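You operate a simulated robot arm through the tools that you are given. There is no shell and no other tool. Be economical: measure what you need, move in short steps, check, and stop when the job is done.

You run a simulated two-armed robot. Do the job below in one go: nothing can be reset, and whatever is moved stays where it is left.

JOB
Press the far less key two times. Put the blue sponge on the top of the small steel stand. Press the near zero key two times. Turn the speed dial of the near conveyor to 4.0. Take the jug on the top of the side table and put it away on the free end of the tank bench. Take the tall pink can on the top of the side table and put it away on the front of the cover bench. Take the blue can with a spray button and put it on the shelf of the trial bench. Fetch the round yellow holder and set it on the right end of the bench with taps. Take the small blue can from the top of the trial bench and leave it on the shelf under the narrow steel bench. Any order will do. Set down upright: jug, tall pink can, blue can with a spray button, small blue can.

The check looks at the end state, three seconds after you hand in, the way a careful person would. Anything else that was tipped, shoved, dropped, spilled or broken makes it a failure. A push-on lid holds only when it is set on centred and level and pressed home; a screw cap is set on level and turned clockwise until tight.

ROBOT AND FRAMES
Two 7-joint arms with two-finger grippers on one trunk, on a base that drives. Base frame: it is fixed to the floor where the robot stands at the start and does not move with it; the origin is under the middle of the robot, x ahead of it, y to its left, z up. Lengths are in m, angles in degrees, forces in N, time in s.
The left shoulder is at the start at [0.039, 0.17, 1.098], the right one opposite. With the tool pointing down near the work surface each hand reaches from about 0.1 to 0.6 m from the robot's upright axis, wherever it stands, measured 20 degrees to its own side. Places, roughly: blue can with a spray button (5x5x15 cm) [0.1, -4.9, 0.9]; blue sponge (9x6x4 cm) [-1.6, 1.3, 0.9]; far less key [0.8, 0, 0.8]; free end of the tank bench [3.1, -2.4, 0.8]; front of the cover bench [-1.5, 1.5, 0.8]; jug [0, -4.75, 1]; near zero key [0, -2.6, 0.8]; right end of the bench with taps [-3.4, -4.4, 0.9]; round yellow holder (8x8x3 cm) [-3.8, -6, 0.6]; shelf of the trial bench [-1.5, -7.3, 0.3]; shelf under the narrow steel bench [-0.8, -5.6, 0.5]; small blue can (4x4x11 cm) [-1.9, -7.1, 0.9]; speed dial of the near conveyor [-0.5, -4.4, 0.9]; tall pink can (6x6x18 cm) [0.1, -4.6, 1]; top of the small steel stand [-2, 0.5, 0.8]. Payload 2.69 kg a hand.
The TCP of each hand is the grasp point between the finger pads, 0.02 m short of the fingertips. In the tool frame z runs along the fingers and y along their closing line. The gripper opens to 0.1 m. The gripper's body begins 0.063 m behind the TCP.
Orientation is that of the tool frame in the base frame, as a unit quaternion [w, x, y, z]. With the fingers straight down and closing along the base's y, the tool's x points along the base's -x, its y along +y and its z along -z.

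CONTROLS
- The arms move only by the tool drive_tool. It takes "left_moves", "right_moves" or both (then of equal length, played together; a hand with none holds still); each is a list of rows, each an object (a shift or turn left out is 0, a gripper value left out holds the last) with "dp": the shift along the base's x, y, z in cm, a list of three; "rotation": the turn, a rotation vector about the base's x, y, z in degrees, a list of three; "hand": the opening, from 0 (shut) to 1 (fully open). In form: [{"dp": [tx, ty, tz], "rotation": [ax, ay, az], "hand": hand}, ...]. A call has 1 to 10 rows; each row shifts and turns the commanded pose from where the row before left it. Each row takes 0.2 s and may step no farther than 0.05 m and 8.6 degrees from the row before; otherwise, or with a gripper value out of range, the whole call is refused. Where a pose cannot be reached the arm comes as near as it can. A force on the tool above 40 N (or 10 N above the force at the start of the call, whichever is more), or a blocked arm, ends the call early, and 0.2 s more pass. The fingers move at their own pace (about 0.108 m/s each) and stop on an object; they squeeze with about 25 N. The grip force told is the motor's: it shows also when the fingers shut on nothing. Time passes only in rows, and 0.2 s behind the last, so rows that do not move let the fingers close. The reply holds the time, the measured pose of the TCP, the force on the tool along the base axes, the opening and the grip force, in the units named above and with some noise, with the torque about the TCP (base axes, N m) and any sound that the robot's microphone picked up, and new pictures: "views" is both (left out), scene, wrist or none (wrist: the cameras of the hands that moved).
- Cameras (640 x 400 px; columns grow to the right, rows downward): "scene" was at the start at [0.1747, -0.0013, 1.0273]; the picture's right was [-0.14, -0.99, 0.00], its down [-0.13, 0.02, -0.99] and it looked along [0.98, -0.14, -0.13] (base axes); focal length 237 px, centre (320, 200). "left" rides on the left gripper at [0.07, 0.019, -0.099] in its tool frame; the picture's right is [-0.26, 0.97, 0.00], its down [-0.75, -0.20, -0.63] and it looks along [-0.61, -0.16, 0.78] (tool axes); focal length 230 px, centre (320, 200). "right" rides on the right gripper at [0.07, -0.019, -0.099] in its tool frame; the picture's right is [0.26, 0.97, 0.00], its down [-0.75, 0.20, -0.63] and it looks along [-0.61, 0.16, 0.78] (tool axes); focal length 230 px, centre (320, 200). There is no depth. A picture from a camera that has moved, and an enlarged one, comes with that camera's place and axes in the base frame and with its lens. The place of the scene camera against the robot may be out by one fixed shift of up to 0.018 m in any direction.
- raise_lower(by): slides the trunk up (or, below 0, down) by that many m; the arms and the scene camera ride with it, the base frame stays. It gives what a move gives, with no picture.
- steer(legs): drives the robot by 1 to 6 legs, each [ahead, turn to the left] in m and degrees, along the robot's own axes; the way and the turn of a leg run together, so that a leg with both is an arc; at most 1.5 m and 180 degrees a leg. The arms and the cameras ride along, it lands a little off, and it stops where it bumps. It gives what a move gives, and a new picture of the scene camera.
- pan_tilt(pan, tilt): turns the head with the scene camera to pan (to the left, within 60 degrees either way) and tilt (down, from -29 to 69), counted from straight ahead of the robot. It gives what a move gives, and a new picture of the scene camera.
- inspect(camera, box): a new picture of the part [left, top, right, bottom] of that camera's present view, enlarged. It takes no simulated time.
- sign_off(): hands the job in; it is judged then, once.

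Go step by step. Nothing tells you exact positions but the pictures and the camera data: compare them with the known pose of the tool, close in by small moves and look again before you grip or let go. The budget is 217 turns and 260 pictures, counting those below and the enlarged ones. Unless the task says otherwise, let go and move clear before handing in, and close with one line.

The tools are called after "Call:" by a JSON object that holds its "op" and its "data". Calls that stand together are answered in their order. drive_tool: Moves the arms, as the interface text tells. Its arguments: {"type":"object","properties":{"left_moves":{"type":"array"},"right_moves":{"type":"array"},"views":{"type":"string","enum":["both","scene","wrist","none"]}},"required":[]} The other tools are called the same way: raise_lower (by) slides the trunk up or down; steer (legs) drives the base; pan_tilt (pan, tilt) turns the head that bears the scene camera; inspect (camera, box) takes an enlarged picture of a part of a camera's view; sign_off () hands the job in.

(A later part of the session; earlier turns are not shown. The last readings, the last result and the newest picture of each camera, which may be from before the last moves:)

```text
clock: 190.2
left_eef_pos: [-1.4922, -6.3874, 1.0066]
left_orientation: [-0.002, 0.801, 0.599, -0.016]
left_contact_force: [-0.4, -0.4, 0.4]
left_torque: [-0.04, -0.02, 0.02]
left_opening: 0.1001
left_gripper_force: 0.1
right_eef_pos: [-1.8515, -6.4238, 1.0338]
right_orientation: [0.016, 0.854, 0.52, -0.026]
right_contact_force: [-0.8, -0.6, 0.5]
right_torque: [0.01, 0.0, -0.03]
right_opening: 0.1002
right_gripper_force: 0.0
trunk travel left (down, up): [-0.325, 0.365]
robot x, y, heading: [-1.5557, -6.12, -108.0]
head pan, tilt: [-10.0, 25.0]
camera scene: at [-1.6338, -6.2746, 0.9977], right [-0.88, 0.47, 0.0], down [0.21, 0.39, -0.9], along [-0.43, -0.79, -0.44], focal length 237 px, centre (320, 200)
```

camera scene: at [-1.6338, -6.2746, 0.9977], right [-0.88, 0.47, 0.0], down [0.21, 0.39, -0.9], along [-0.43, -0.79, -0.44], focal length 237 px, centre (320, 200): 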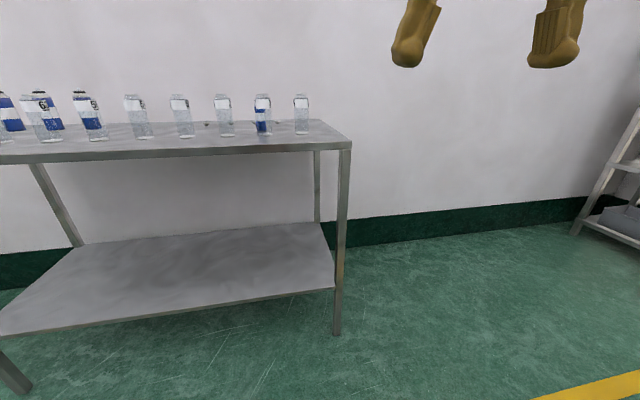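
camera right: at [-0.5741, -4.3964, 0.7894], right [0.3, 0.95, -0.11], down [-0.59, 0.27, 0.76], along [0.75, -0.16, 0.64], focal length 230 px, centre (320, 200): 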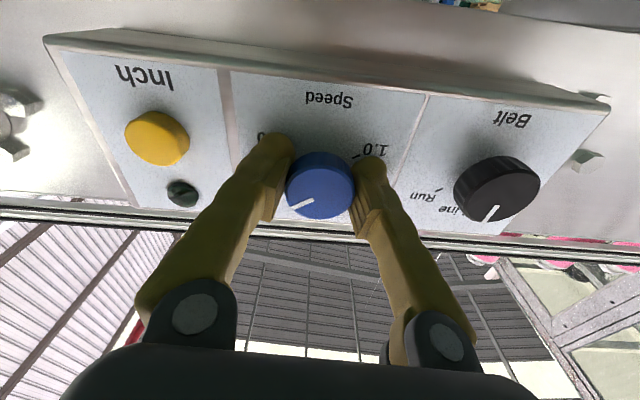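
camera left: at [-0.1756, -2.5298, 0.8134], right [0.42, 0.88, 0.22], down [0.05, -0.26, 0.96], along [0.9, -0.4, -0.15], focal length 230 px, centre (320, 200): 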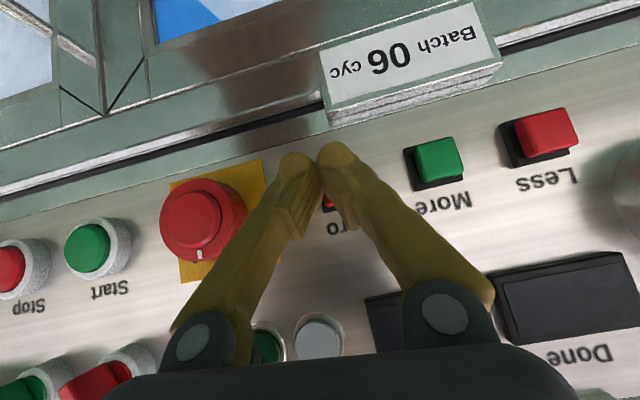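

Call:
{"op": "inspect", "data": {"camera": "scene", "box": [0, 70, 360, 180]}}

```text
1.78 times, centred on (180, 125) of scene
camera zoom: at [-1.6338, -6.2746, 0.9977], right [-0.88, 0.47, 0.0], down [0.21, 0.39, -0.9], along [-0.43, -0.79, -0.44], focal length 422 px, centre (569, 333)
```

zoom: 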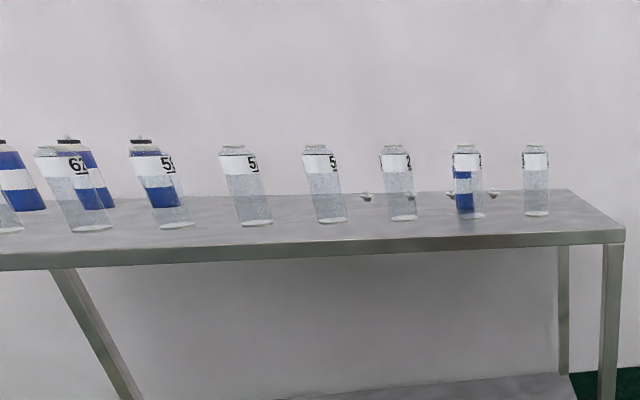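

Call:
{"op": "inspect", "data": {"camera": "scene", "box": [200, 80, 330, 150]}}

```text
4.92 times, centred on (265, 115) of scene
camera zoom: at [-1.6338, -6.2746, 0.9977], right [-0.88, 0.47, 0.0], down [0.21, 0.39, -0.9], along [-0.43, -0.79, -0.44], focal length 1169 px, centre (591, 618)
```

zoom: 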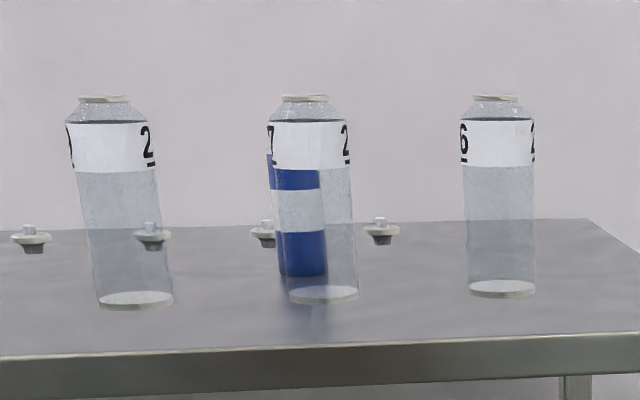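

The small blue can stands behind glass jar 27 (about (-1.88, -7.15)), jars about 12 cm tall. I'll come from straight above with a high grip. First raise both hands well above the jars, then move closer.

Call:
{"op": "drive_tool", "data": {"right_moves": [{"dp": [0, 0, 3]}, {"dp": [0, 0, 3]}, {"dp": [0, 0, 3]}, {"dp": [0, 0, 3]}, {"dp": [0, 0, 0]}], "left_moves": [{"dp": [0, 0, 3]}, {"dp": [0, 0, 4]}, {"dp": [0, 0, 4]}, {"dp": [0, 0, 3]}, {"dp": [0, 0, 0]}], "views": "none"}}

Call:
{"op": "steer", "data": {"legs": [[0, 17], [0.5, 0], [0, -17]]}}

Call:
{"op": "pan_tilt", "data": {"pan": -20, "tilt": 35}}

```text
clock: 191.4
left_eef_pos: [-1.4845, -6.3791, 1.1427]
left_orientation: [0.006, 0.805, 0.593, -0.009]
left_contact_force: [0.2, 0.5, -0.1]
left_torque: [0.0, 0.01, 0.03]
left_opening: 0.0998
left_gripper_force: 0.1
right_eef_pos: [-1.8524, -6.4237, 1.1487]
right_orientation: [0.009, 0.855, 0.519, -0.018]
right_contact_force: [0.3, 0.8, -0.1]
right_torque: [0.02, 0.04, -0.03]
right_opening: 0.1001
right_gripper_force: 0.1
trunk travel left (down, up): [-0.325, 0.365]
robot x, y, heading: [-1.5563, -6.1241, -108.3]
head pan, tilt: [-10.0, 25.0]
```

```text
clock: 196.3
left_eef_pos: [-1.5045, -6.8849, 1.1421]
left_orientation: [0.007, 0.809, 0.587, -0.011]
left_contact_force: [0.4, 0.2, -0.1]
left_torque: [-0.02, 0.02, 0.02]
left_opening: 0.1
left_gripper_force: 0.0
right_eef_pos: [-1.8715, -6.9251, 1.1485]
right_orientation: [0.009, 0.858, 0.514, -0.017]
right_contact_force: [-0.7, -0.6, 0.2]
right_torque: [0.02, 0.0, -0.02]
right_opening: 0.1
right_gripper_force: 0.1
trunk travel left (down, up): [-0.325, 0.365]
robot x, y, heading: [-1.5721, -6.627, -109.0]
head pan, tilt: [-10.0, 25.0]
camera scene: at [-1.6514, -6.7779, 0.9977], right [-0.87, 0.49, 0.0], down [0.21, 0.38, -0.9], along [-0.44, -0.78, -0.44], focal length 237 px, centre (320, 200)
```

scene: 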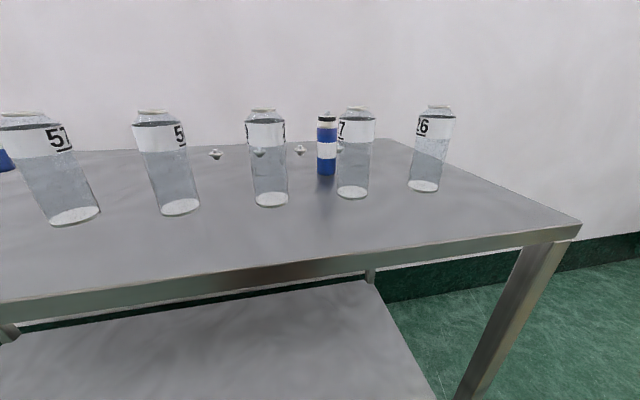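

```text
clock: 197.1
left_eef_pos: [-1.4995, -6.8703, 1.1381]
left_orientation: [-0.001, 0.809, 0.587, 0.002]
left_contact_force: [0.0, -0.9, -0.1]
left_torque: [0.01, 0.0, 0.0]
left_opening: 0.1
left_gripper_force: 0.1
right_eef_pos: [-1.8662, -6.9109, 1.1337]
right_orientation: [-0.007, 0.858, 0.514, -0.001]
right_contact_force: [0.1, 0.1, 0.6]
right_torque: [0.03, 0.01, 0.0]
right_opening: 0.1
right_gripper_force: 0.1
trunk travel left (down, up): [-0.325, 0.365]
robot x, y, heading: [-1.5756, -6.6241, -109.1]
head pan, tilt: [-20.0, 35.0]
camera scene: at [-1.6615, -6.7661, 0.9821], right [-0.78, 0.63, 0.01], down [0.37, 0.46, -0.81], along [-0.51, -0.63, -0.59], focal length 237 px, centre (320, 200)
```

scene: 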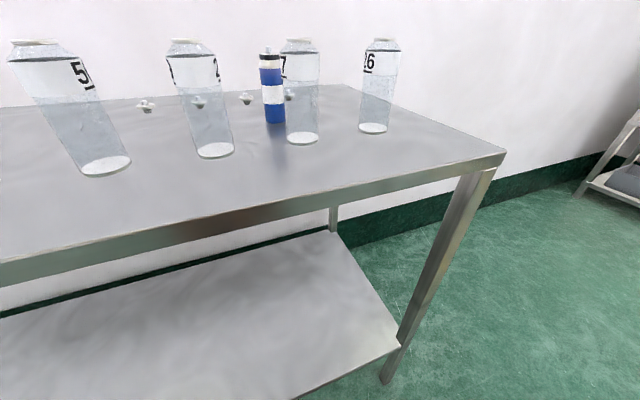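

The can now shows clearly between jars 27 and 28, base near (-1.88, -7.147). I edge 4 cm ahead and bring the right hand above it.

Call:
{"op": "steer", "data": {"legs": [[0.04, 0]]}}

Call:
{"op": "drive_tool", "data": {"right_moves": [{"dp": [0, -3, 0], "hand": 0.75}, {"dp": [0, -4, 0], "rotation": [0, 0, 5]}, {"dp": [0, -4, -1], "rotation": [0, 0, 5]}, {"dp": [0, -4, -2]}, {"dp": [0, -3, -3]}, {"dp": [0, -1, -3]}, {"dp": [0, 0, 0]}], "views": "both"}}

```text
clock: 197.9
left_eef_pos: [-1.5102, -6.9043, 1.1428]
left_orientation: [0.002, 0.809, 0.588, -0.006]
left_contact_force: [0.4, 0.5, -0.2]
left_torque: [-0.06, -0.01, 0.02]
left_opening: 0.1
left_gripper_force: 0.0
right_eef_pos: [-1.8806, -6.9453, 1.142]
right_orientation: [0.001, 0.858, 0.514, -0.008]
right_contact_force: [0.4, -0.1, 0.6]
right_torque: [-0.03, 0.0, -0.03]
right_opening: 0.0999
right_gripper_force: 0.1
trunk travel left (down, up): [-0.325, 0.365]
robot x, y, heading: [-1.5858, -6.6668, -109.1]
head pan, tilt: [-20.0, 35.0]
camera scene: at [-1.6726, -6.7972, 0.9832], right [-0.78, 0.63, 0.0], down [0.36, 0.45, -0.81], along [-0.51, -0.63, -0.58], focal length 237 px, centre (320, 200)
```

scene: 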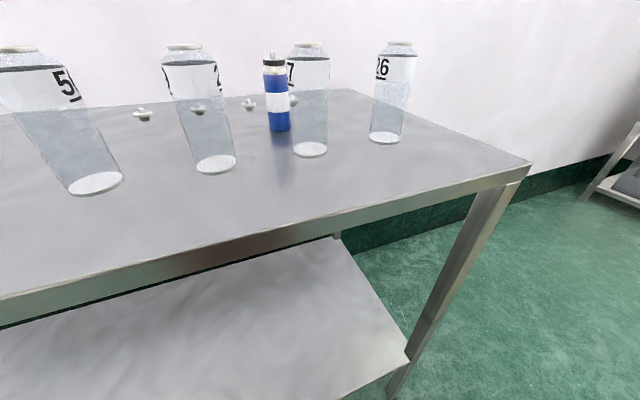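

```text
clock: 199.6
left_eef_pos: [-1.5075, -6.8976, 1.1347]
left_orientation: [-0.006, 0.809, 0.588, 0.01]
left_contact_force: [0.0, 0.7, 0.6]
left_torque: [0.02, 0.01, -0.02]
left_opening: 0.0999
left_gripper_force: 0.1
right_eef_pos: [-1.8762, -7.1291, 1.0551]
right_orientation: [0.005, 0.81, 0.587, -0.012]
right_contact_force: [-0.5, -0.4, 0.0]
right_torque: [0.0, -0.02, 0.01]
right_opening: 0.0749
right_gripper_force: 0.0
trunk travel left (down, up): [-0.325, 0.365]
robot x, y, heading: [-1.5877, -6.6651, -109.4]
head pan, tilt: [-20.0, 35.0]
camera scene: at [-1.6749, -6.8034, 0.9821], right [-0.78, 0.63, 0.01], down [0.37, 0.46, -0.81], along [-0.51, -0.63, -0.59], focal length 237 px, centre (320, 200)
camera right: at [-1.8711, -7.0528, 1.1525], right [1.0, -0.05, -0.01], down [-0.03, -0.76, 0.65], along [-0.04, -0.65, -0.76], focal length 230 px, centre (320, 200)
```

scene: 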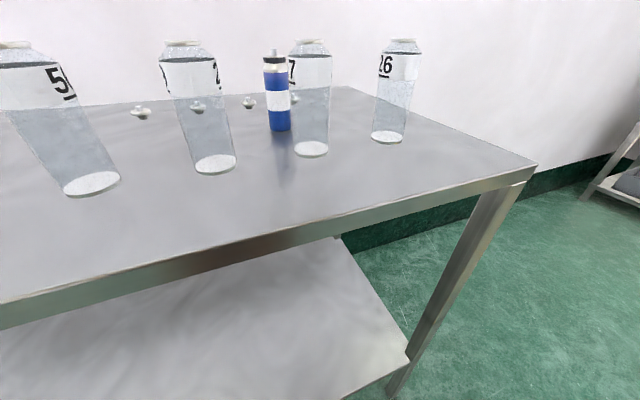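
right: 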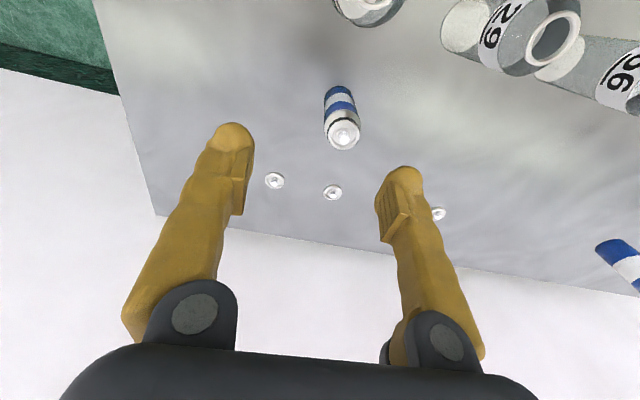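

The wrist view gives the can at (-1.858, -7.134). I shift, descend to a high grip (TCP about 0.94), and close.

Call:
{"op": "drive_tool", "data": {"right_moves": [{"dp": [1.8, -0.4, 0]}, {"dp": [0, 0, -3.5]}, {"dp": [0, 0, -3.5]}, {"dp": [0, 0, -2]}, {"dp": [0, 0, 0]}], "views": "both"}}

```text
clock: 200.8
left_eef_pos: [-1.5082, -6.8983, 1.1363]
left_orientation: [-0.006, 0.809, 0.588, 0.009]
left_contact_force: [-0.7, -0.2, 0.5]
left_torque: [0.02, -0.03, 0.02]
left_opening: 0.0999
left_gripper_force: 0.1
right_eef_pos: [-1.8577, -7.1309, 0.9647]
right_orientation: [0.004, 0.809, 0.587, -0.012]
right_contact_force: [-0.9, 0.3, -0.5]
right_torque: [-0.01, 0.01, 0.01]
right_opening: 0.075
right_gripper_force: 0.1
trunk travel left (down, up): [-0.325, 0.365]
robot x, y, heading: [-1.5855, -6.6598, -109.3]
head pan, tilt: [-20.0, 35.0]
camera scene: at [-1.6749, -6.8036, 0.9821], right [-0.78, 0.63, 0.01], down [0.37, 0.46, -0.81], along [-0.51, -0.63, -0.59], focal length 237 px, centre (320, 200)
camera right: at [-1.8516, -7.0568, 1.0621], right [1.0, -0.06, -0.01], down [-0.03, -0.76, 0.65], along [-0.04, -0.64, -0.76], focal length 230 px, centre (320, 200)
```

scene: 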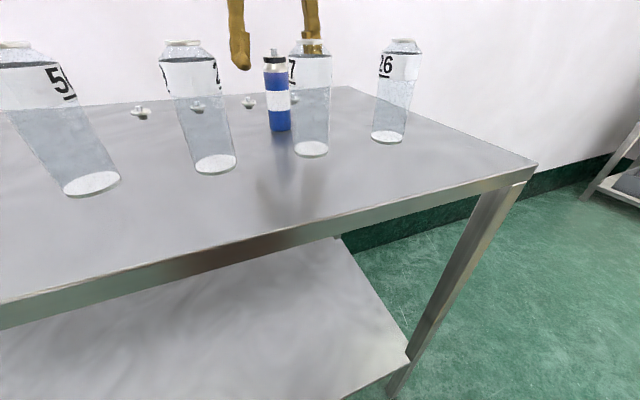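
right: 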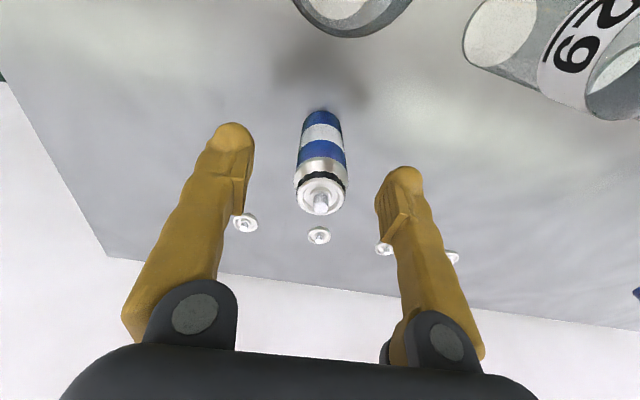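

Call:
{"op": "drive_tool", "data": {"right_moves": [{"dp": [0, -0.2, -1.5]}, {"dp": [0, 0, -1.5]}, {"dp": [0, 0, 0]}, {"hand": 0}, {"dp": [0, 0, 0]}, {"dp": [0, 0, 0]}], "views": "wrist"}}

```text
clock: 202.2
left_eef_pos: [-1.5082, -6.897, 1.1354]
left_orientation: [-0.007, 0.809, 0.588, 0.009]
left_contact_force: [-0.9, 0.0, -0.7]
left_torque: [-0.03, 0.05, 0.01]
left_opening: 0.1
left_gripper_force: 0.1
right_eef_pos: [-1.8583, -7.1324, 0.9348]
right_orientation: [0.004, 0.81, 0.587, -0.011]
right_contact_force: [-0.4, -0.2, -0.3]
right_torque: [-0.02, 0.04, 0.01]
right_opening: 0.0333
right_gripper_force: 25.1
trunk travel left (down, up): [-0.325, 0.365]
robot x, y, heading: [-1.5853, -6.6665, -109.1]
head pan, tilt: [-20.0, 35.0]
camera right: at [-1.8525, -7.0593, 1.0324], right [1.0, -0.06, -0.01], down [-0.03, -0.76, 0.65], along [-0.04, -0.64, -0.76], focal length 230 px, centre (320, 200)
```

right: 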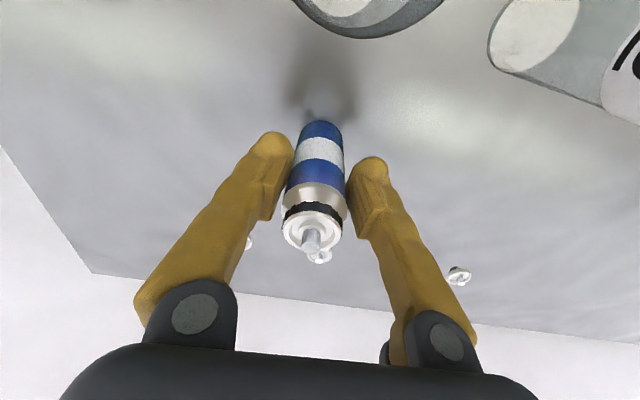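

Gripped. I lift it well clear of the jars and back straight away from the bench.

Call:
{"op": "drive_tool", "data": {"right_moves": [{"dp": [0, 0, 2]}, {"dp": [0, 0, 4]}, {"dp": [0, 0, 4]}, {"dp": [0, 0, 4]}, {"dp": [0, 0, 3]}, {"dp": [0, 4, 0]}, {"dp": [0, 4, 0]}, {"dp": [0, 4, 0]}, {"dp": [0, 4, 0]}, {"dp": [0, 0, 0]}], "views": "both"}}

Call:
{"op": "steer", "data": {"legs": [[-0.6, 0]]}}

```text
clock: 204.3
left_eef_pos: [-1.5064, -6.8982, 1.1356]
left_orientation: [-0.006, 0.809, 0.588, 0.009]
left_contact_force: [0.9, -1.0, -0.5]
left_torque: [0.01, 0.01, -0.02]
left_opening: 0.1
left_gripper_force: 0.0
right_eef_pos: [-1.8569, -6.9732, 1.0976]
right_orientation: [-0.001, 0.809, 0.587, -0.004]
right_contact_force: [-0.1, 0.4, -0.5]
right_torque: [0.01, 0.01, 0.01]
right_opening: 0.0332
right_gripper_force: 24.8
trunk travel left (down, up): [-0.325, 0.365]
robot x, y, heading: [-1.5842, -6.6623, -109.0]
head pan, tilt: [-20.0, 35.0]
camera scene: at [-1.6739, -6.8039, 0.9821], right [-0.78, 0.63, 0.01], down [0.37, 0.46, -0.81], along [-0.51, -0.63, -0.59], focal length 237 px, centre (320, 200)
camera right: at [-1.8508, -6.9008, 1.197], right [1.0, -0.05, -0.01], down [-0.04, -0.77, 0.63], along [-0.04, -0.63, -0.77], focal length 230 px, centre (320, 200)
```

scene: 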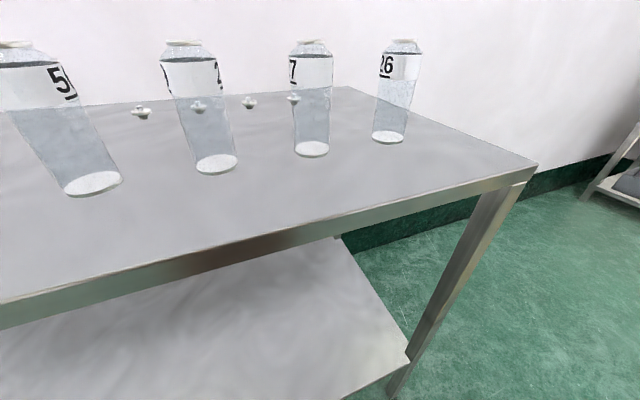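
right: 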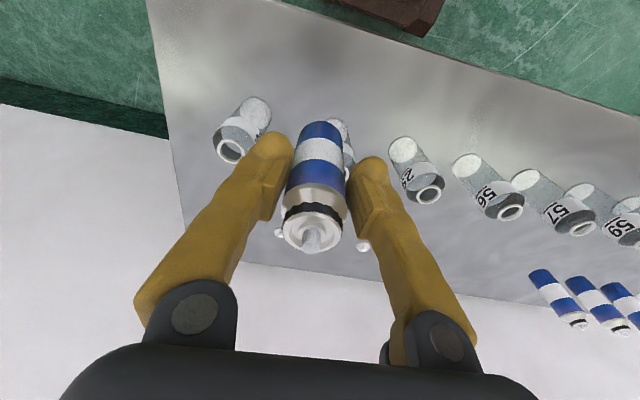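

```text
clock: 207.8
left_eef_pos: [-1.3093, -6.3243, 1.1374]
left_orientation: [-0.007, 0.808, 0.59, 0.009]
left_contact_force: [0.6, 0.9, -0.3]
left_torque: [0.0, -0.01, -0.02]
left_opening: 0.1002
left_gripper_force: 0.0
right_eef_pos: [-1.6588, -6.4018, 1.0976]
right_orientation: [0.0, 0.808, 0.589, -0.004]
right_contact_force: [0.7, -0.7, -1.5]
right_torque: [-0.03, 0.0, -0.01]
right_opening: 0.0332
right_gripper_force: 25.3
trunk travel left (down, up): [-0.325, 0.365]
robot x, y, heading: [-1.3911, -6.0935, -108.9]
head pan, tilt: [-20.0, 35.0]
camera scene: at [-1.4775, -6.2311, 0.9821], right [-0.78, 0.63, 0.01], down [0.36, 0.46, -0.81], along [-0.51, -0.63, -0.59], focal length 237 px, centre (320, 200)
```

scene: 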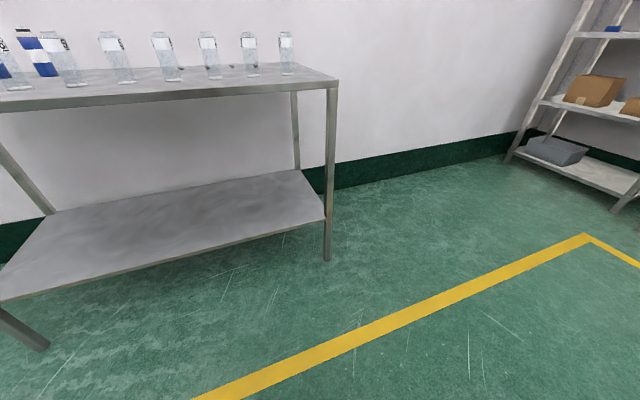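

To set this can upright under a top shelf I need a tilted side grasp, so I'll first set it down near the front edge of the trial bench and regrasp it at 45°. I drive back in.

Call:
{"op": "steer", "data": {"legs": [[0.43, 0]]}}

Call:
{"op": "drive_tool", "data": {"right_moves": [{"dp": [0, 0, 0]}, {"dp": [0, 0, 0]}], "views": "wrist"}}

```text
clock: 210.4
left_eef_pos: [-1.445, -6.7185, 1.1321]
left_orientation: [-0.014, 0.808, 0.589, 0.021]
left_contact_force: [1.2, 0.6, -0.2]
left_torque: [0.04, -0.01, -0.02]
left_opening: 0.0997
left_gripper_force: 0.1
right_eef_pos: [-1.7934, -6.7942, 1.0829]
right_orientation: [-0.014, 0.808, 0.588, 0.015]
right_contact_force: [-0.7, -0.7, -1.0]
right_torque: [0.03, -0.02, 0.01]
right_opening: 0.0331
right_gripper_force: 25.4
trunk travel left (down, up): [-0.325, 0.365]
robot x, y, heading: [-1.5312, -6.4985, -108.8]
head pan, tilt: [-20.0, 35.0]
camera scene: at [-1.6174, -6.6402, 0.9819], right [-0.78, 0.63, 0.01], down [0.36, 0.46, -0.81], along [-0.51, -0.63, -0.59], focal length 237 px, centre (320, 200)
```

scene: 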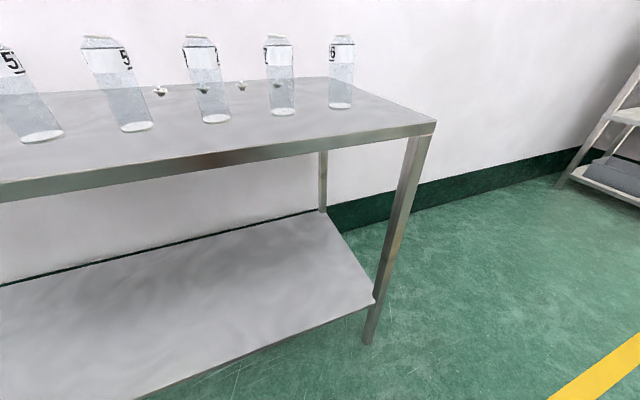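

```text
clock: 211.0
left_eef_pos: [-1.4388, -6.7021, 1.1287]
left_orientation: [-0.022, 0.808, 0.588, 0.033]
left_contact_force: [-0.2, 0.0, 0.6]
left_torque: [-0.01, 0.0, -0.01]
left_opening: 0.1
left_gripper_force: 0.0
right_eef_pos: [-1.7873, -6.7764, 1.0694]
right_orientation: [-0.027, 0.808, 0.588, 0.034]
right_contact_force: [-1.1, 0.0, -1.0]
right_torque: [-0.01, -0.02, 0.02]
right_opening: 0.0329
right_gripper_force: 25.3
trunk travel left (down, up): [-0.325, 0.365]
robot x, y, heading: [-1.5296, -6.5008, -109.1]
head pan, tilt: [-20.0, 35.0]
camera right: at [-1.7854, -6.712, 1.1747], right [1.0, -0.05, 0.02], down [-0.05, -0.83, 0.56], along [-0.01, -0.56, -0.83], focal length 230 px, centre (320, 200)
```

right: 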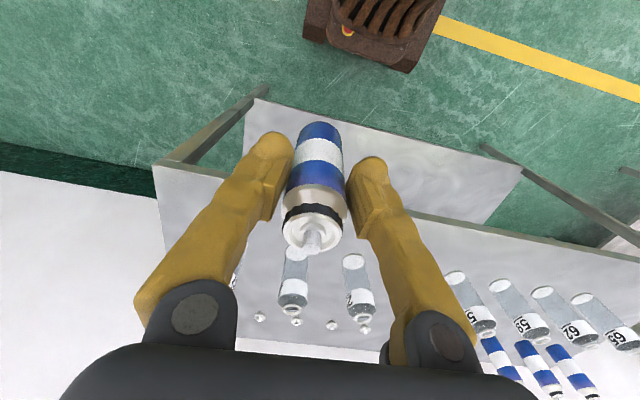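

Call:
{"op": "drive_tool", "data": {"right_moves": [{"dp": [-0.5, -3.5, 0], "rotation": [-4.8, 1.3, 0]}, {"dp": [-0.5, -4.3, 0]}, {"dp": [-0.5, -4.3, 0]}, {"dp": [-0.5, -4.3, 0]}, {"dp": [0, 0, -4]}, {"dp": [0, 0, -4]}, {"dp": [0, 0, -2]}, {"dp": [0, 0, 0]}], "views": "both"}}

```text
clock: 212.8
left_eef_pos: [-1.4392, -6.7022, 1.1283]
left_orientation: [-0.022, 0.807, 0.589, 0.033]
left_contact_force: [-0.2, -0.2, 0.0]
left_torque: [0.03, 0.0, 0.03]
left_opening: 0.0998
left_gripper_force: 0.1
right_eef_pos: [-1.8092, -6.9423, 0.9879]
right_orientation: [0.018, 0.809, 0.587, -0.026]
right_contact_force: [1.0, -0.6, -0.4]
right_torque: [0.04, -0.01, -0.02]
right_opening: 0.0328
right_gripper_force: 25.3
trunk travel left (down, up): [-0.325, 0.365]
robot x, y, heading: [-1.532, -6.5007, -108.9]
head pan, tilt: [-20.0, 35.0]
camera scene: at [-1.6172, -6.6397, 0.982], right [-0.78, 0.63, 0.01], down [0.36, 0.46, -0.81], along [-0.51, -0.63, -0.59], focal length 237 px, centre (320, 200)
camera right: at [-1.802, -6.8647, 1.0833], right [1.0, -0.05, -0.02], down [-0.03, -0.74, 0.67], along [-0.05, -0.67, -0.74], focal length 230 px, centre (320, 200)
```

scene: 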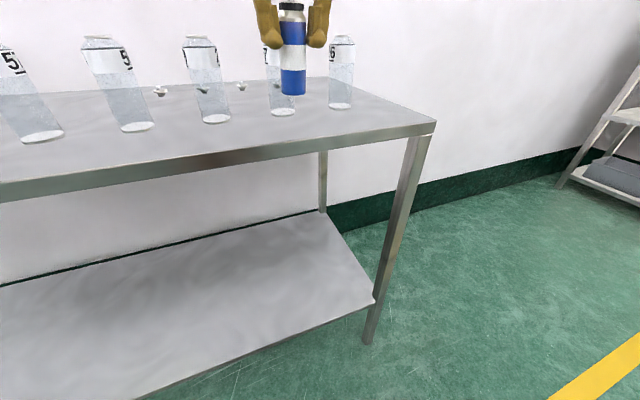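
right: 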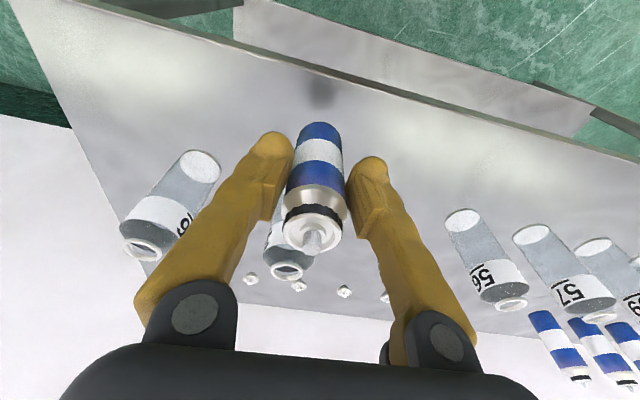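

Call:
{"op": "drive_tool", "data": {"right_moves": [{"dp": [0, 0, -2.5], "rotation": [3.4, -1.2, 0]}, {"dp": [0, 0, -1.7]}, {"dp": [0, 0, -0.4]}, {"dp": [0, 0, -0.3]}, {"dp": [0, 0, -0.3]}, {"dp": [0, 0, 0]}], "views": "none"}}

Call:
{"op": "inspect", "data": {"camera": "scene", "box": [230, 40, 390, 140]}}

```text
clock: 214.2
left_eef_pos: [-1.4385, -6.7035, 1.128]
left_orientation: [-0.023, 0.807, 0.589, 0.033]
left_contact_force: [-0.5, -0.2, 0.2]
left_torque: [-0.02, -0.02, 0.0]
left_opening: 0.1002
left_gripper_force: 0.0
right_eef_pos: [-1.8084, -6.942, 0.9356]
right_orientation: [0.001, 0.809, 0.588, 0.0]
right_contact_force: [0.6, 0.2, -0.5]
right_torque: [0.0, 0.01, -0.02]
right_opening: 0.0328
right_gripper_force: 24.7
trunk travel left (down, up): [-0.325, 0.365]
robot x, y, heading: [-1.5248, -6.5019, -109.0]
head pan, tilt: [-20.0, 35.0]
```

```text
4.00 times, centred on (310, 90) of scene
camera zoom: at [-1.6172, -6.6396, 0.982], right [-0.78, 0.63, 0.01], down [0.36, 0.46, -0.81], along [-0.51, -0.63, -0.59], focal length 950 px, centre (360, 640)
```

zoom: 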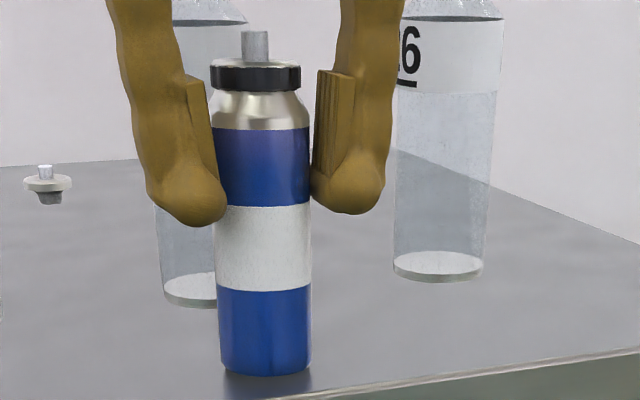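

Call:
{"op": "drive_tool", "data": {"right_moves": [{"dp": [0, 0, -0.2]}, {"dp": [0, 0, -0.2]}, {"dp": [0, 0, 0]}], "views": "none"}}

```text
clock: 215.0
left_eef_pos: [-1.4385, -6.7015, 1.1289]
left_orientation: [-0.021, 0.807, 0.589, 0.032]
left_contact_force: [-0.5, 0.2, -0.6]
left_torque: [0.0, 0.01, -0.04]
left_opening: 0.0999
left_gripper_force: 0.1
right_eef_pos: [-1.8065, -6.9408, 0.9337]
right_orientation: [0.0, 0.809, 0.588, -0.001]
right_contact_force: [2.7, 0.9, 17.9]
right_torque: [-0.22, 0.0, 0.04]
right_opening: 0.0329
right_gripper_force: 24.8
trunk travel left (down, up): [-0.325, 0.365]
robot x, y, heading: [-1.5261, -6.4981, -108.6]
head pan, tilt: [-20.0, 35.0]
```

Standing. I open, rise clear, and re-pose the hand pitched forward 45° in front of the can.

Call:
{"op": "drive_tool", "data": {"right_moves": [{"dp": [0, 0, 0.15], "hand": 0.75}, {"dp": [0, 0, 0]}, {"dp": [0, 0, 0]}, {"dp": [0, 0, 3]}, {"dp": [0, 0, 4]}, {"dp": [0, 0, 4]}, {"dp": [0, 0, 3]}, {"dp": [0, 0, 0]}], "views": "scene"}}

Call:
{"op": "drive_tool", "data": {"right_moves": [{"dp": [0.7, 2.5, 0], "rotation": [-7.6, 2.5, 0]}, {"dp": [0.7, 2.5, 0], "rotation": [-7.6, 2.5, 0]}, {"dp": [0.7, 2.5, 0], "rotation": [-7.6, 2.5, 0]}, {"dp": [0.7, 2.5, 0], "rotation": [-7.6, 2.5, 0]}, {"dp": [0.7, 2.5, 0], "rotation": [-7.6, 2.5, 0]}, {"dp": [0.7, 1.5, -3], "rotation": [-7.6, 2.5, 0]}, {"dp": [0, 0, -4]}, {"dp": [0, 0, -4]}, {"dp": [0, 0, -3.5]}, {"dp": [0, 0, 0]}], "views": "both"}}

```text
clock: 216.8
left_eef_pos: [-1.4388, -6.7028, 1.1289]
left_orientation: [-0.021, 0.808, 0.588, 0.034]
left_contact_force: [0.4, -0.1, 0.4]
left_torque: [0.0, 0.04, 0.01]
left_opening: 0.0999
left_gripper_force: 0.1
right_eef_pos: [-1.8074, -6.9429, 1.0748]
right_orientation: [-0.001, 0.809, 0.588, -0.001]
right_contact_force: [-0.4, -0.1, 0.0]
right_torque: [-0.02, 0.0, -0.01]
right_opening: 0.0747
right_gripper_force: 0.0
trunk travel left (down, up): [-0.325, 0.365]
robot x, y, heading: [-1.5313, -6.4981, -109.1]
head pan, tilt: [-20.0, 35.0]
camera scene: at [-1.6172, -6.6397, 0.982], right [-0.78, 0.63, 0.01], down [0.36, 0.46, -0.81], along [-0.51, -0.63, -0.59], focal length 237 px, centre (320, 200)
```

scene: 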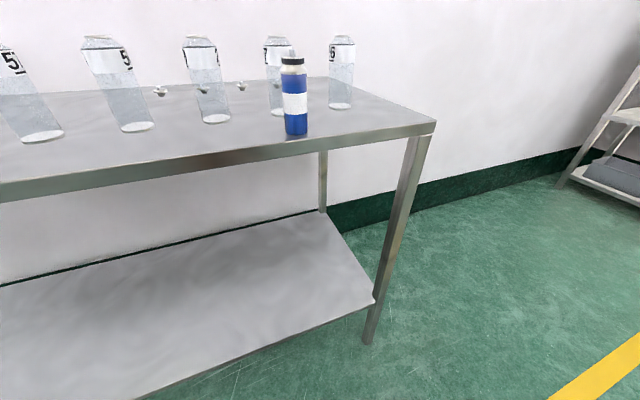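

```text
clock: 219.0
left_eef_pos: [-1.4387, -6.7015, 1.1301]
left_orientation: [-0.022, 0.807, 0.589, 0.034]
left_contact_force: [-1.0, -0.2, 0.4]
left_torque: [0.01, 0.0, -0.02]
left_opening: 0.1001
left_gripper_force: 0.0
right_eef_pos: [-1.7608, -6.8352, 0.9391]
right_orientation: [0.24, 0.738, 0.535, -0.332]
right_contact_force: [0.3, 0.0, 0.7]
right_torque: [-0.02, 0.02, 0.01]
right_opening: 0.0747
right_gripper_force: 0.0
right hand out of reach, approached as far as the arm can: row 6, 7, 8
trunk travel left (down, up): [-0.325, 0.365]
robot x, y, heading: [-1.5258, -6.5017, -108.8]
head pan, tilt: [-20.0, 35.0]
camera scene: at [-1.6168, -6.6392, 0.9822], right [-0.78, 0.63, 0.01], down [0.36, 0.46, -0.81], along [-0.51, -0.63, -0.59], focal length 237 px, centre (320, 200)
camera right: at [-1.7393, -6.7144, 0.9532], right [0.97, -0.14, -0.19], down [0.18, -0.09, 0.98], along [-0.15, -0.99, -0.06], focal length 230 px, centre (320, 200)
```

scene: 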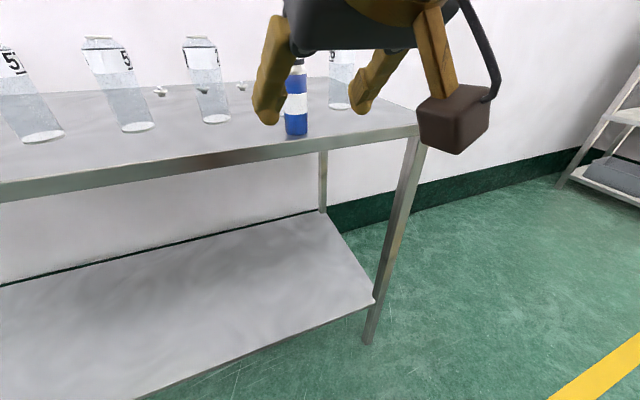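
right: 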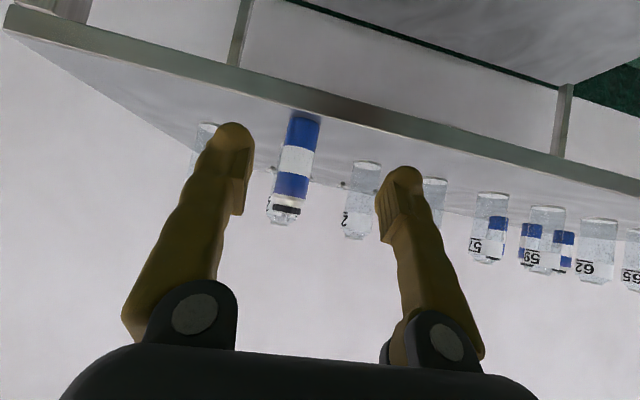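

The can is just ahead between the fingers' line. I correct 1 cm sideways, advance around it and lower 2 cm, then check.

Call:
{"op": "drive_tool", "data": {"right_moves": [{"dp": [-1, 0.3, -0.5]}, {"dp": [-0.9, -2.7, -0.5]}, {"dp": [-0.9, -2.7, -0.5]}, {"dp": [-0.9, -2.8, -0.5]}, {"dp": [-0.9, -2.7, 0]}, {"dp": [0, 0, 0]}], "views": "both"}}

```text
clock: 220.4
left_eef_pos: [-1.44, -6.7028, 1.1283]
left_orientation: [-0.022, 0.808, 0.588, 0.033]
left_contact_force: [-0.3, -0.9, -0.8]
left_torque: [0.0, 0.02, 0.04]
left_opening: 0.0997
left_gripper_force: 0.0
right_eef_pos: [-1.8041, -6.9428, 0.9179]
right_orientation: [0.239, 0.738, 0.538, -0.331]
right_contact_force: [-0.7, 0.4, -0.2]
right_torque: [0.01, -0.03, -0.02]
right_opening: 0.0749
right_gripper_force: 0.1
right hand out of reach, approached as far as the arm can: row 1
trunk travel left (down, up): [-0.325, 0.365]
robot x, y, heading: [-1.531, -6.5019, -109.1]
head pan, tilt: [-20.0, 35.0]
camera scene: at [-1.6171, -6.6394, 0.9821], right [-0.78, 0.63, 0.01], down [0.36, 0.46, -0.81], along [-0.51, -0.63, -0.59], focal length 237 px, centre (320, 200)
camera right: at [-1.7848, -6.8219, 0.9326], right [0.97, -0.13, -0.2], down [0.18, -0.09, 0.98], along [-0.15, -0.99, -0.07], focal length 230 px, centre (320, 200)
```

scene: 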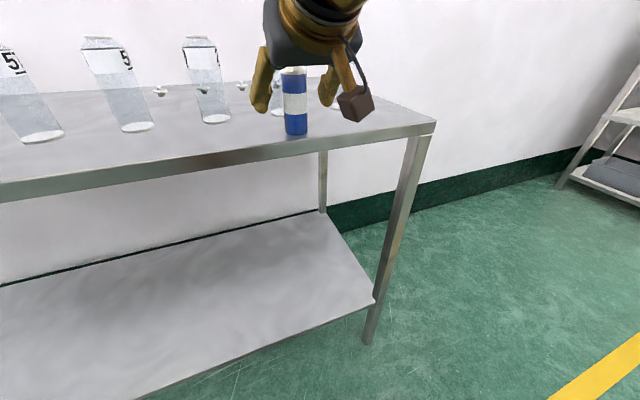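
right: 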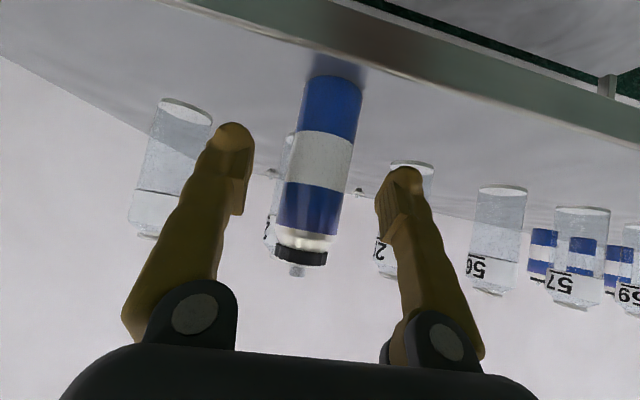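

Call:
{"op": "drive_tool", "data": {"right_moves": [{"hand": 0}, {"dp": [0, 0, 0]}, {"dp": [0, 0, 0]}, {"dp": [0, 0, 2]}, {"dp": [0, 0, 3]}, {"dp": [0, 0, 3]}, {"dp": [0, 0, 0]}], "views": "scene"}}

```text
clock: 222.0
left_eef_pos: [-1.4404, -6.7045, 1.1298]
left_orientation: [-0.021, 0.808, 0.588, 0.033]
left_contact_force: [0.8, 0.8, 0.4]
left_torque: [-0.02, 0.02, -0.02]
left_opening: 0.0997
left_gripper_force: 0.0
right_eef_pos: [-1.8069, -6.9413, 0.9966]
right_orientation: [0.238, 0.738, 0.538, -0.33]
right_contact_force: [-0.2, -1.0, -1.3]
right_torque: [-0.01, -0.01, 0.0]
right_opening: 0.0335
right_gripper_force: 24.7
trunk travel left (down, up): [-0.325, 0.365]
robot x, y, heading: [-1.5288, -6.4996, -108.8]
head pan, tilt: [-20.0, 35.0]
camera scene: at [-1.6173, -6.6398, 0.982], right [-0.78, 0.63, 0.01], down [0.36, 0.46, -0.81], along [-0.51, -0.63, -0.59], focal length 237 px, centre (320, 200)
```

scene: 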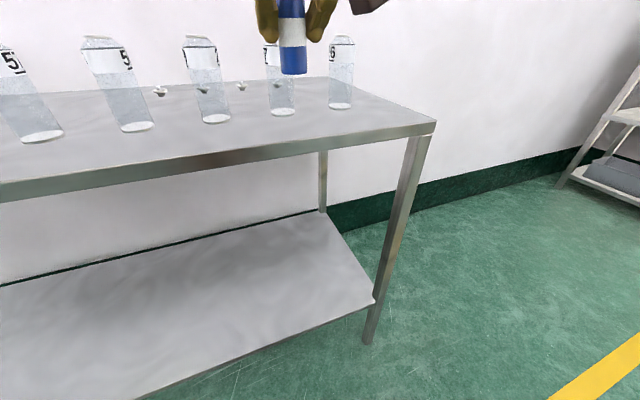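

Regrasped upright. I back off and turn via the west to reach the aisle side of the narrow bench, then look at its shelf.

Call:
{"op": "steer", "data": {"legs": [[-0.3, 0], [0, -149], [0.8, 0], [0, -120]]}}

Call:
{"op": "pan_tilt", "data": {"pan": -10, "tilt": 35}}

```text
clock: 239.4
left_eef_pos: [-1.3628, -5.3457, 1.1341]
left_orientation: [-0.017, 0.155, 0.988, 0.004]
left_contact_force: [0.3, -1.3, -0.3]
left_torque: [0.0, 0.0, -0.03]
left_opening: 0.0998
left_gripper_force: 0.0
right_eef_pos: [-1.1245, -5.7129, 0.9961]
right_orientation: [0.401, 0.143, 0.902, -0.066]
right_contact_force: [-0.2, 0.0, -0.4]
right_torque: [-0.02, -0.03, 0.0]
right_opening: 0.0334
right_gripper_force: 25.5
trunk travel left (down, up): [-0.325, 0.365]
robot x, y, heading: [-1.5619, -5.4294, -18.9]
head pan, tilt: [-20.0, 35.0]
camera scene: at [-1.4161, -5.5024, 0.982], right [-0.63, -0.78, 0.01], down [-0.46, 0.36, -0.81], along [0.63, -0.51, -0.59], focal length 237 px, centre (320, 200)
```

scene: 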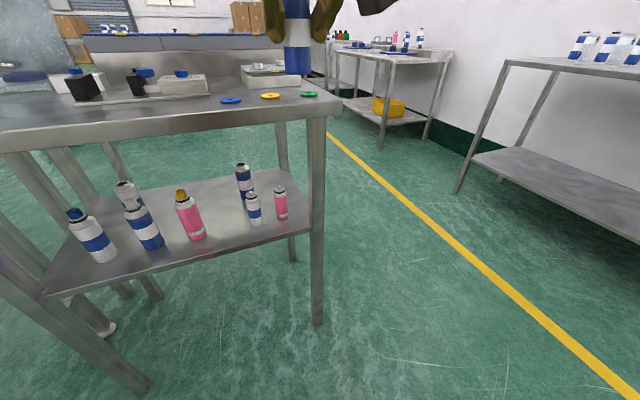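

```text
clock: 240.1
left_eef_pos: [-1.3784, -5.3402, 1.1303]
left_orientation: [-0.031, 0.155, 0.987, 0.007]
left_contact_force: [-0.5, 0.2, 0.4]
left_torque: [0.0, -0.02, -0.03]
left_opening: 0.1
left_gripper_force: 0.0
right_eef_pos: [-1.1377, -5.709, 1.0055]
right_orientation: [0.41, 0.14, 0.899, -0.066]
right_contact_force: [-0.5, 0.6, -0.5]
right_torque: [0.05, 0.01, -0.04]
right_opening: 0.0336
right_gripper_force: 24.6
trunk travel left (down, up): [-0.325, 0.365]
robot x, y, heading: [-1.5603, -5.4305, -18.8]
head pan, tilt: [-10.0, 35.0]
camera scene: at [-1.4075, -5.4894, 0.982], right [-0.48, -0.87, 0.0], down [-0.52, 0.28, -0.81], along [0.71, -0.39, -0.59], focal length 237 px, centre (320, 200)
```

scene: 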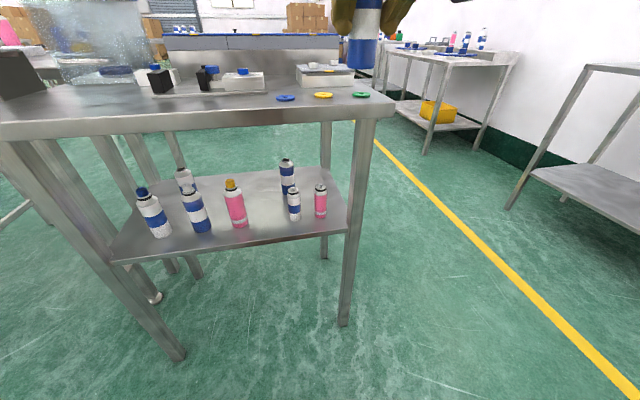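

The shelf has seven cans; there's a free gap along the front at about (-0.87, -5.617). I lower the trunk and hand to shelf level while still outside, then turn and advance.

Call:
{"op": "raise_lower", "data": {"by": -0.25}}

Call:
{"op": "drive_tool", "data": {"right_moves": [{"dp": [0, 0, -4]}, {"dp": [0, 0, -4]}, {"dp": [0, 0, -4]}, {"dp": [0, 0, -3]}, {"dp": [0, 0, 0]}], "views": "none"}}

Call:
{"op": "steer", "data": {"legs": [[0, 14]]}}

```text
clock: 242.7
left_eef_pos: [-1.3785, -5.3403, 0.882]
left_orientation: [-0.026, 0.154, 0.988, 0.007]
left_contact_force: [-0.4, -0.1, 1.0]
left_torque: [-0.01, 0.0, -0.06]
left_opening: 0.0999
left_gripper_force: 0.0
right_eef_pos: [-1.139, -5.7082, 0.755]
right_orientation: [0.41, 0.141, 0.899, -0.066]
right_contact_force: [0.1, -0.5, -1.4]
right_torque: [0.01, 0.01, 0.01]
right_opening: 0.0338
right_gripper_force: 25.4
trunk travel left (down, up): [-0.075, 0.615]
robot x, y, heading: [-1.5639, -5.4282, -19.0]
head pan, tilt: [-10.0, 35.0]
```

```text
clock: 243.9
left_eef_pos: [-1.3787, -5.3418, 0.8818]
left_orientation: [-0.026, 0.155, 0.987, 0.007]
left_contact_force: [0.0, 0.1, -0.1]
left_torque: [0.0, 0.06, -0.03]
left_opening: 0.1
left_gripper_force: 0.1
right_eef_pos: [-1.1381, -5.7091, 0.6045]
right_orientation: [0.409, 0.141, 0.899, -0.065]
right_contact_force: [0.8, -0.1, -0.3]
right_torque: [0.0, -0.01, 0.0]
right_opening: 0.0332
right_gripper_force: 25.3
trunk travel left (down, up): [-0.075, 0.615]
robot x, y, heading: [-1.5627, -5.4299, -18.9]
head pan, tilt: [-10.0, 35.0]
```

```text
clock: 245.1
left_eef_pos: [-1.4065, -5.2994, 0.8867]
left_orientation: [-0.009, 0.033, 0.999, 0.002]
left_contact_force: [0.6, -0.2, -0.8]
left_torque: [0.02, -0.03, -0.01]
left_opening: 0.0999
left_gripper_force: 0.1
right_eef_pos: [-1.083, -5.5991, 0.6056]
right_orientation: [0.414, 0.031, 0.909, -0.017]
right_contact_force: [-0.2, 0.2, -0.1]
right_torque: [0.01, 0.03, -0.01]
right_opening: 0.0337
right_gripper_force: 25.0
trunk travel left (down, up): [-0.075, 0.615]
robot x, y, heading: [-1.5619, -5.4293, -5.2]
head pan, tilt: [-10.0, 35.0]
camera scene: at [-1.3993, -5.4494, 0.732], right [-0.26, -0.97, 0.0], down [-0.57, 0.15, -0.81], along [0.78, -0.21, -0.59], focal length 237 px, centre (320, 200)
```

scene: 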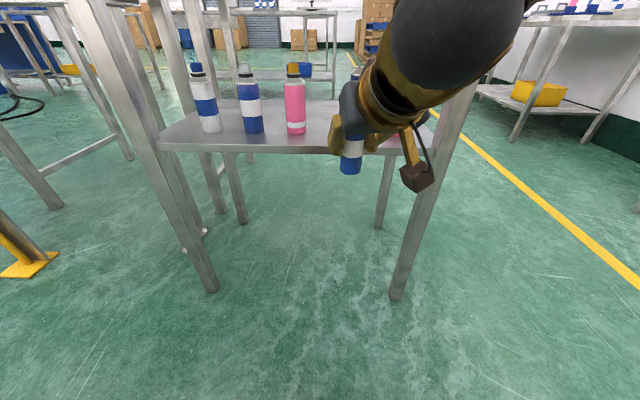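

The shelf is a bit higher than guessed (about 0.553). I raise the hand 3 cm, drive 6 cm closer, then look with the wrist camera.

Call:
{"op": "drive_tool", "data": {"right_moves": [{"dp": [0, 0, 1.5]}, {"dp": [0, 0, 1.5]}, {"dp": [0, 0, 0]}], "views": "none"}}

Call:
{"op": "steer", "data": {"legs": [[0.06, 0]]}}

Call:
{"op": "inspect", "data": {"camera": "right", "box": [0, 0, 640, 400]}}

```text
clock: 245.6
left_eef_pos: [-1.4193, -5.2984, 0.8863]
left_orientation: [0.0, 0.023, 1.0, -0.003]
left_contact_force: [109.9, -10.8, 4.0]
left_torque: [0.53, -1.07, 6.25]
left_opening: 0.0981
left_gripper_force: 0.0
right_eef_pos: [-1.1027, -5.5965, 0.6348]
right_orientation: [0.43, 0.032, 0.902, -0.018]
right_contact_force: [-0.4, 0.4, -0.4]
right_torque: [0.0, 0.0, -0.02]
right_opening: 0.0333
right_gripper_force: 24.9
trunk travel left (down, up): [-0.075, 0.615]
robot x, y, heading: [-1.5636, -5.4292, -4.9]
head pan, tilt: [-10.0, 35.0]
stopped in row 2 (left hand): the force on the tool passed its limit at 41 N (the readings are from after the stop); the commanded pose is now the measured one
```

```text
clock: 246.5
left_eef_pos: [-1.3571, -5.3031, 0.8869]
left_orientation: [0.0, 0.024, 1.0, 0.0]
left_contact_force: [109.8, -9.1, 9.5]
left_torque: [-0.01, -0.9, 6.28]
left_opening: 0.0989
left_gripper_force: 0.2
right_eef_pos: [-1.0407, -5.6024, 0.6333]
right_orientation: [0.429, 0.031, 0.903, -0.017]
right_contact_force: [0.2, 0.5, -0.8]
right_torque: [0.01, 0.03, 0.02]
right_opening: 0.0336
right_gripper_force: 24.6
trunk travel left (down, up): [-0.075, 0.615]
robot x, y, heading: [-1.5029, -5.4374, -5.0]
head pan, tilt: [-10.0, 35.0]
camera scene: at [-1.3387, -5.4545, 0.732], right [-0.26, -0.97, 0.0], down [-0.57, 0.15, -0.81], along [0.78, -0.21, -0.59], focal length 237 px, centre (320, 200)
```

scene: 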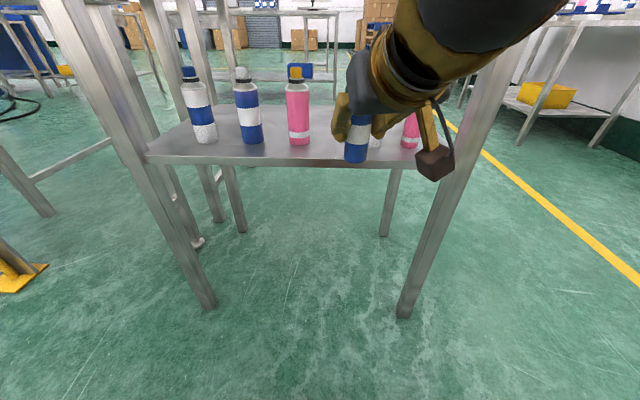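

```text
1.00 times, centred on (320, 200) of right (not enlarged: the box is as wide or as high as the picture)
camera zoom: at [-1.1624, -5.6122, 0.6434], right [-0.1, 0.97, -0.2], down [0.0, 0.21, 0.98], along [1.0, 0.09, -0.02], focal length 230 px, centre (320, 200)
```

zoom: 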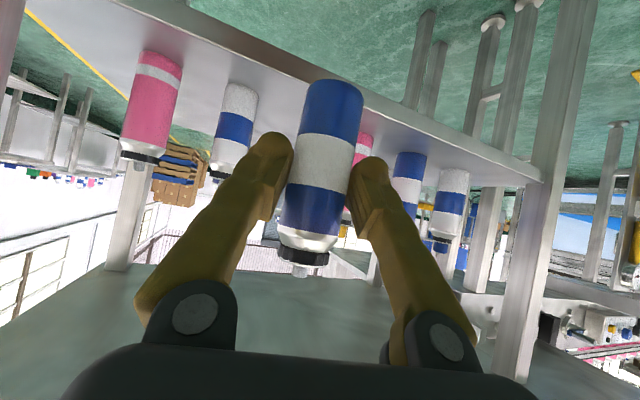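

The left hand is pressed against the robot's own body. I move it forward and outward to free it.

Call:
{"op": "drive_tool", "data": {"left_moves": [{"dp": [2, 1, 1]}, {"dp": [3, 2, 1]}, {"dp": [3, 2, 1]}, {"dp": [3, 2, 0]}, {"dp": [0, 0, 0]}], "views": "none"}}

```text
clock: 247.7
left_eef_pos: [-1.2618, -5.2311, 0.9169]
left_orientation: [0.008, 0.025, 1.0, -0.001]
left_contact_force: [-0.1, 0.9, 0.1]
left_torque: [0.03, 0.02, 0.0]
left_opening: 0.0998
left_gripper_force: 0.1
right_eef_pos: [-1.05, -5.6015, 0.6414]
right_orientation: [0.436, 0.03, 0.899, -0.017]
right_contact_force: [0.7, 0.5, -1.2]
right_torque: [0.03, 0.01, 0.01]
right_opening: 0.0335
right_gripper_force: 25.4
trunk travel left (down, up): [-0.075, 0.615]
robot x, y, heading: [-1.5003, -5.4353, -4.7]
head pan, tilt: [-10.0, 35.0]
```

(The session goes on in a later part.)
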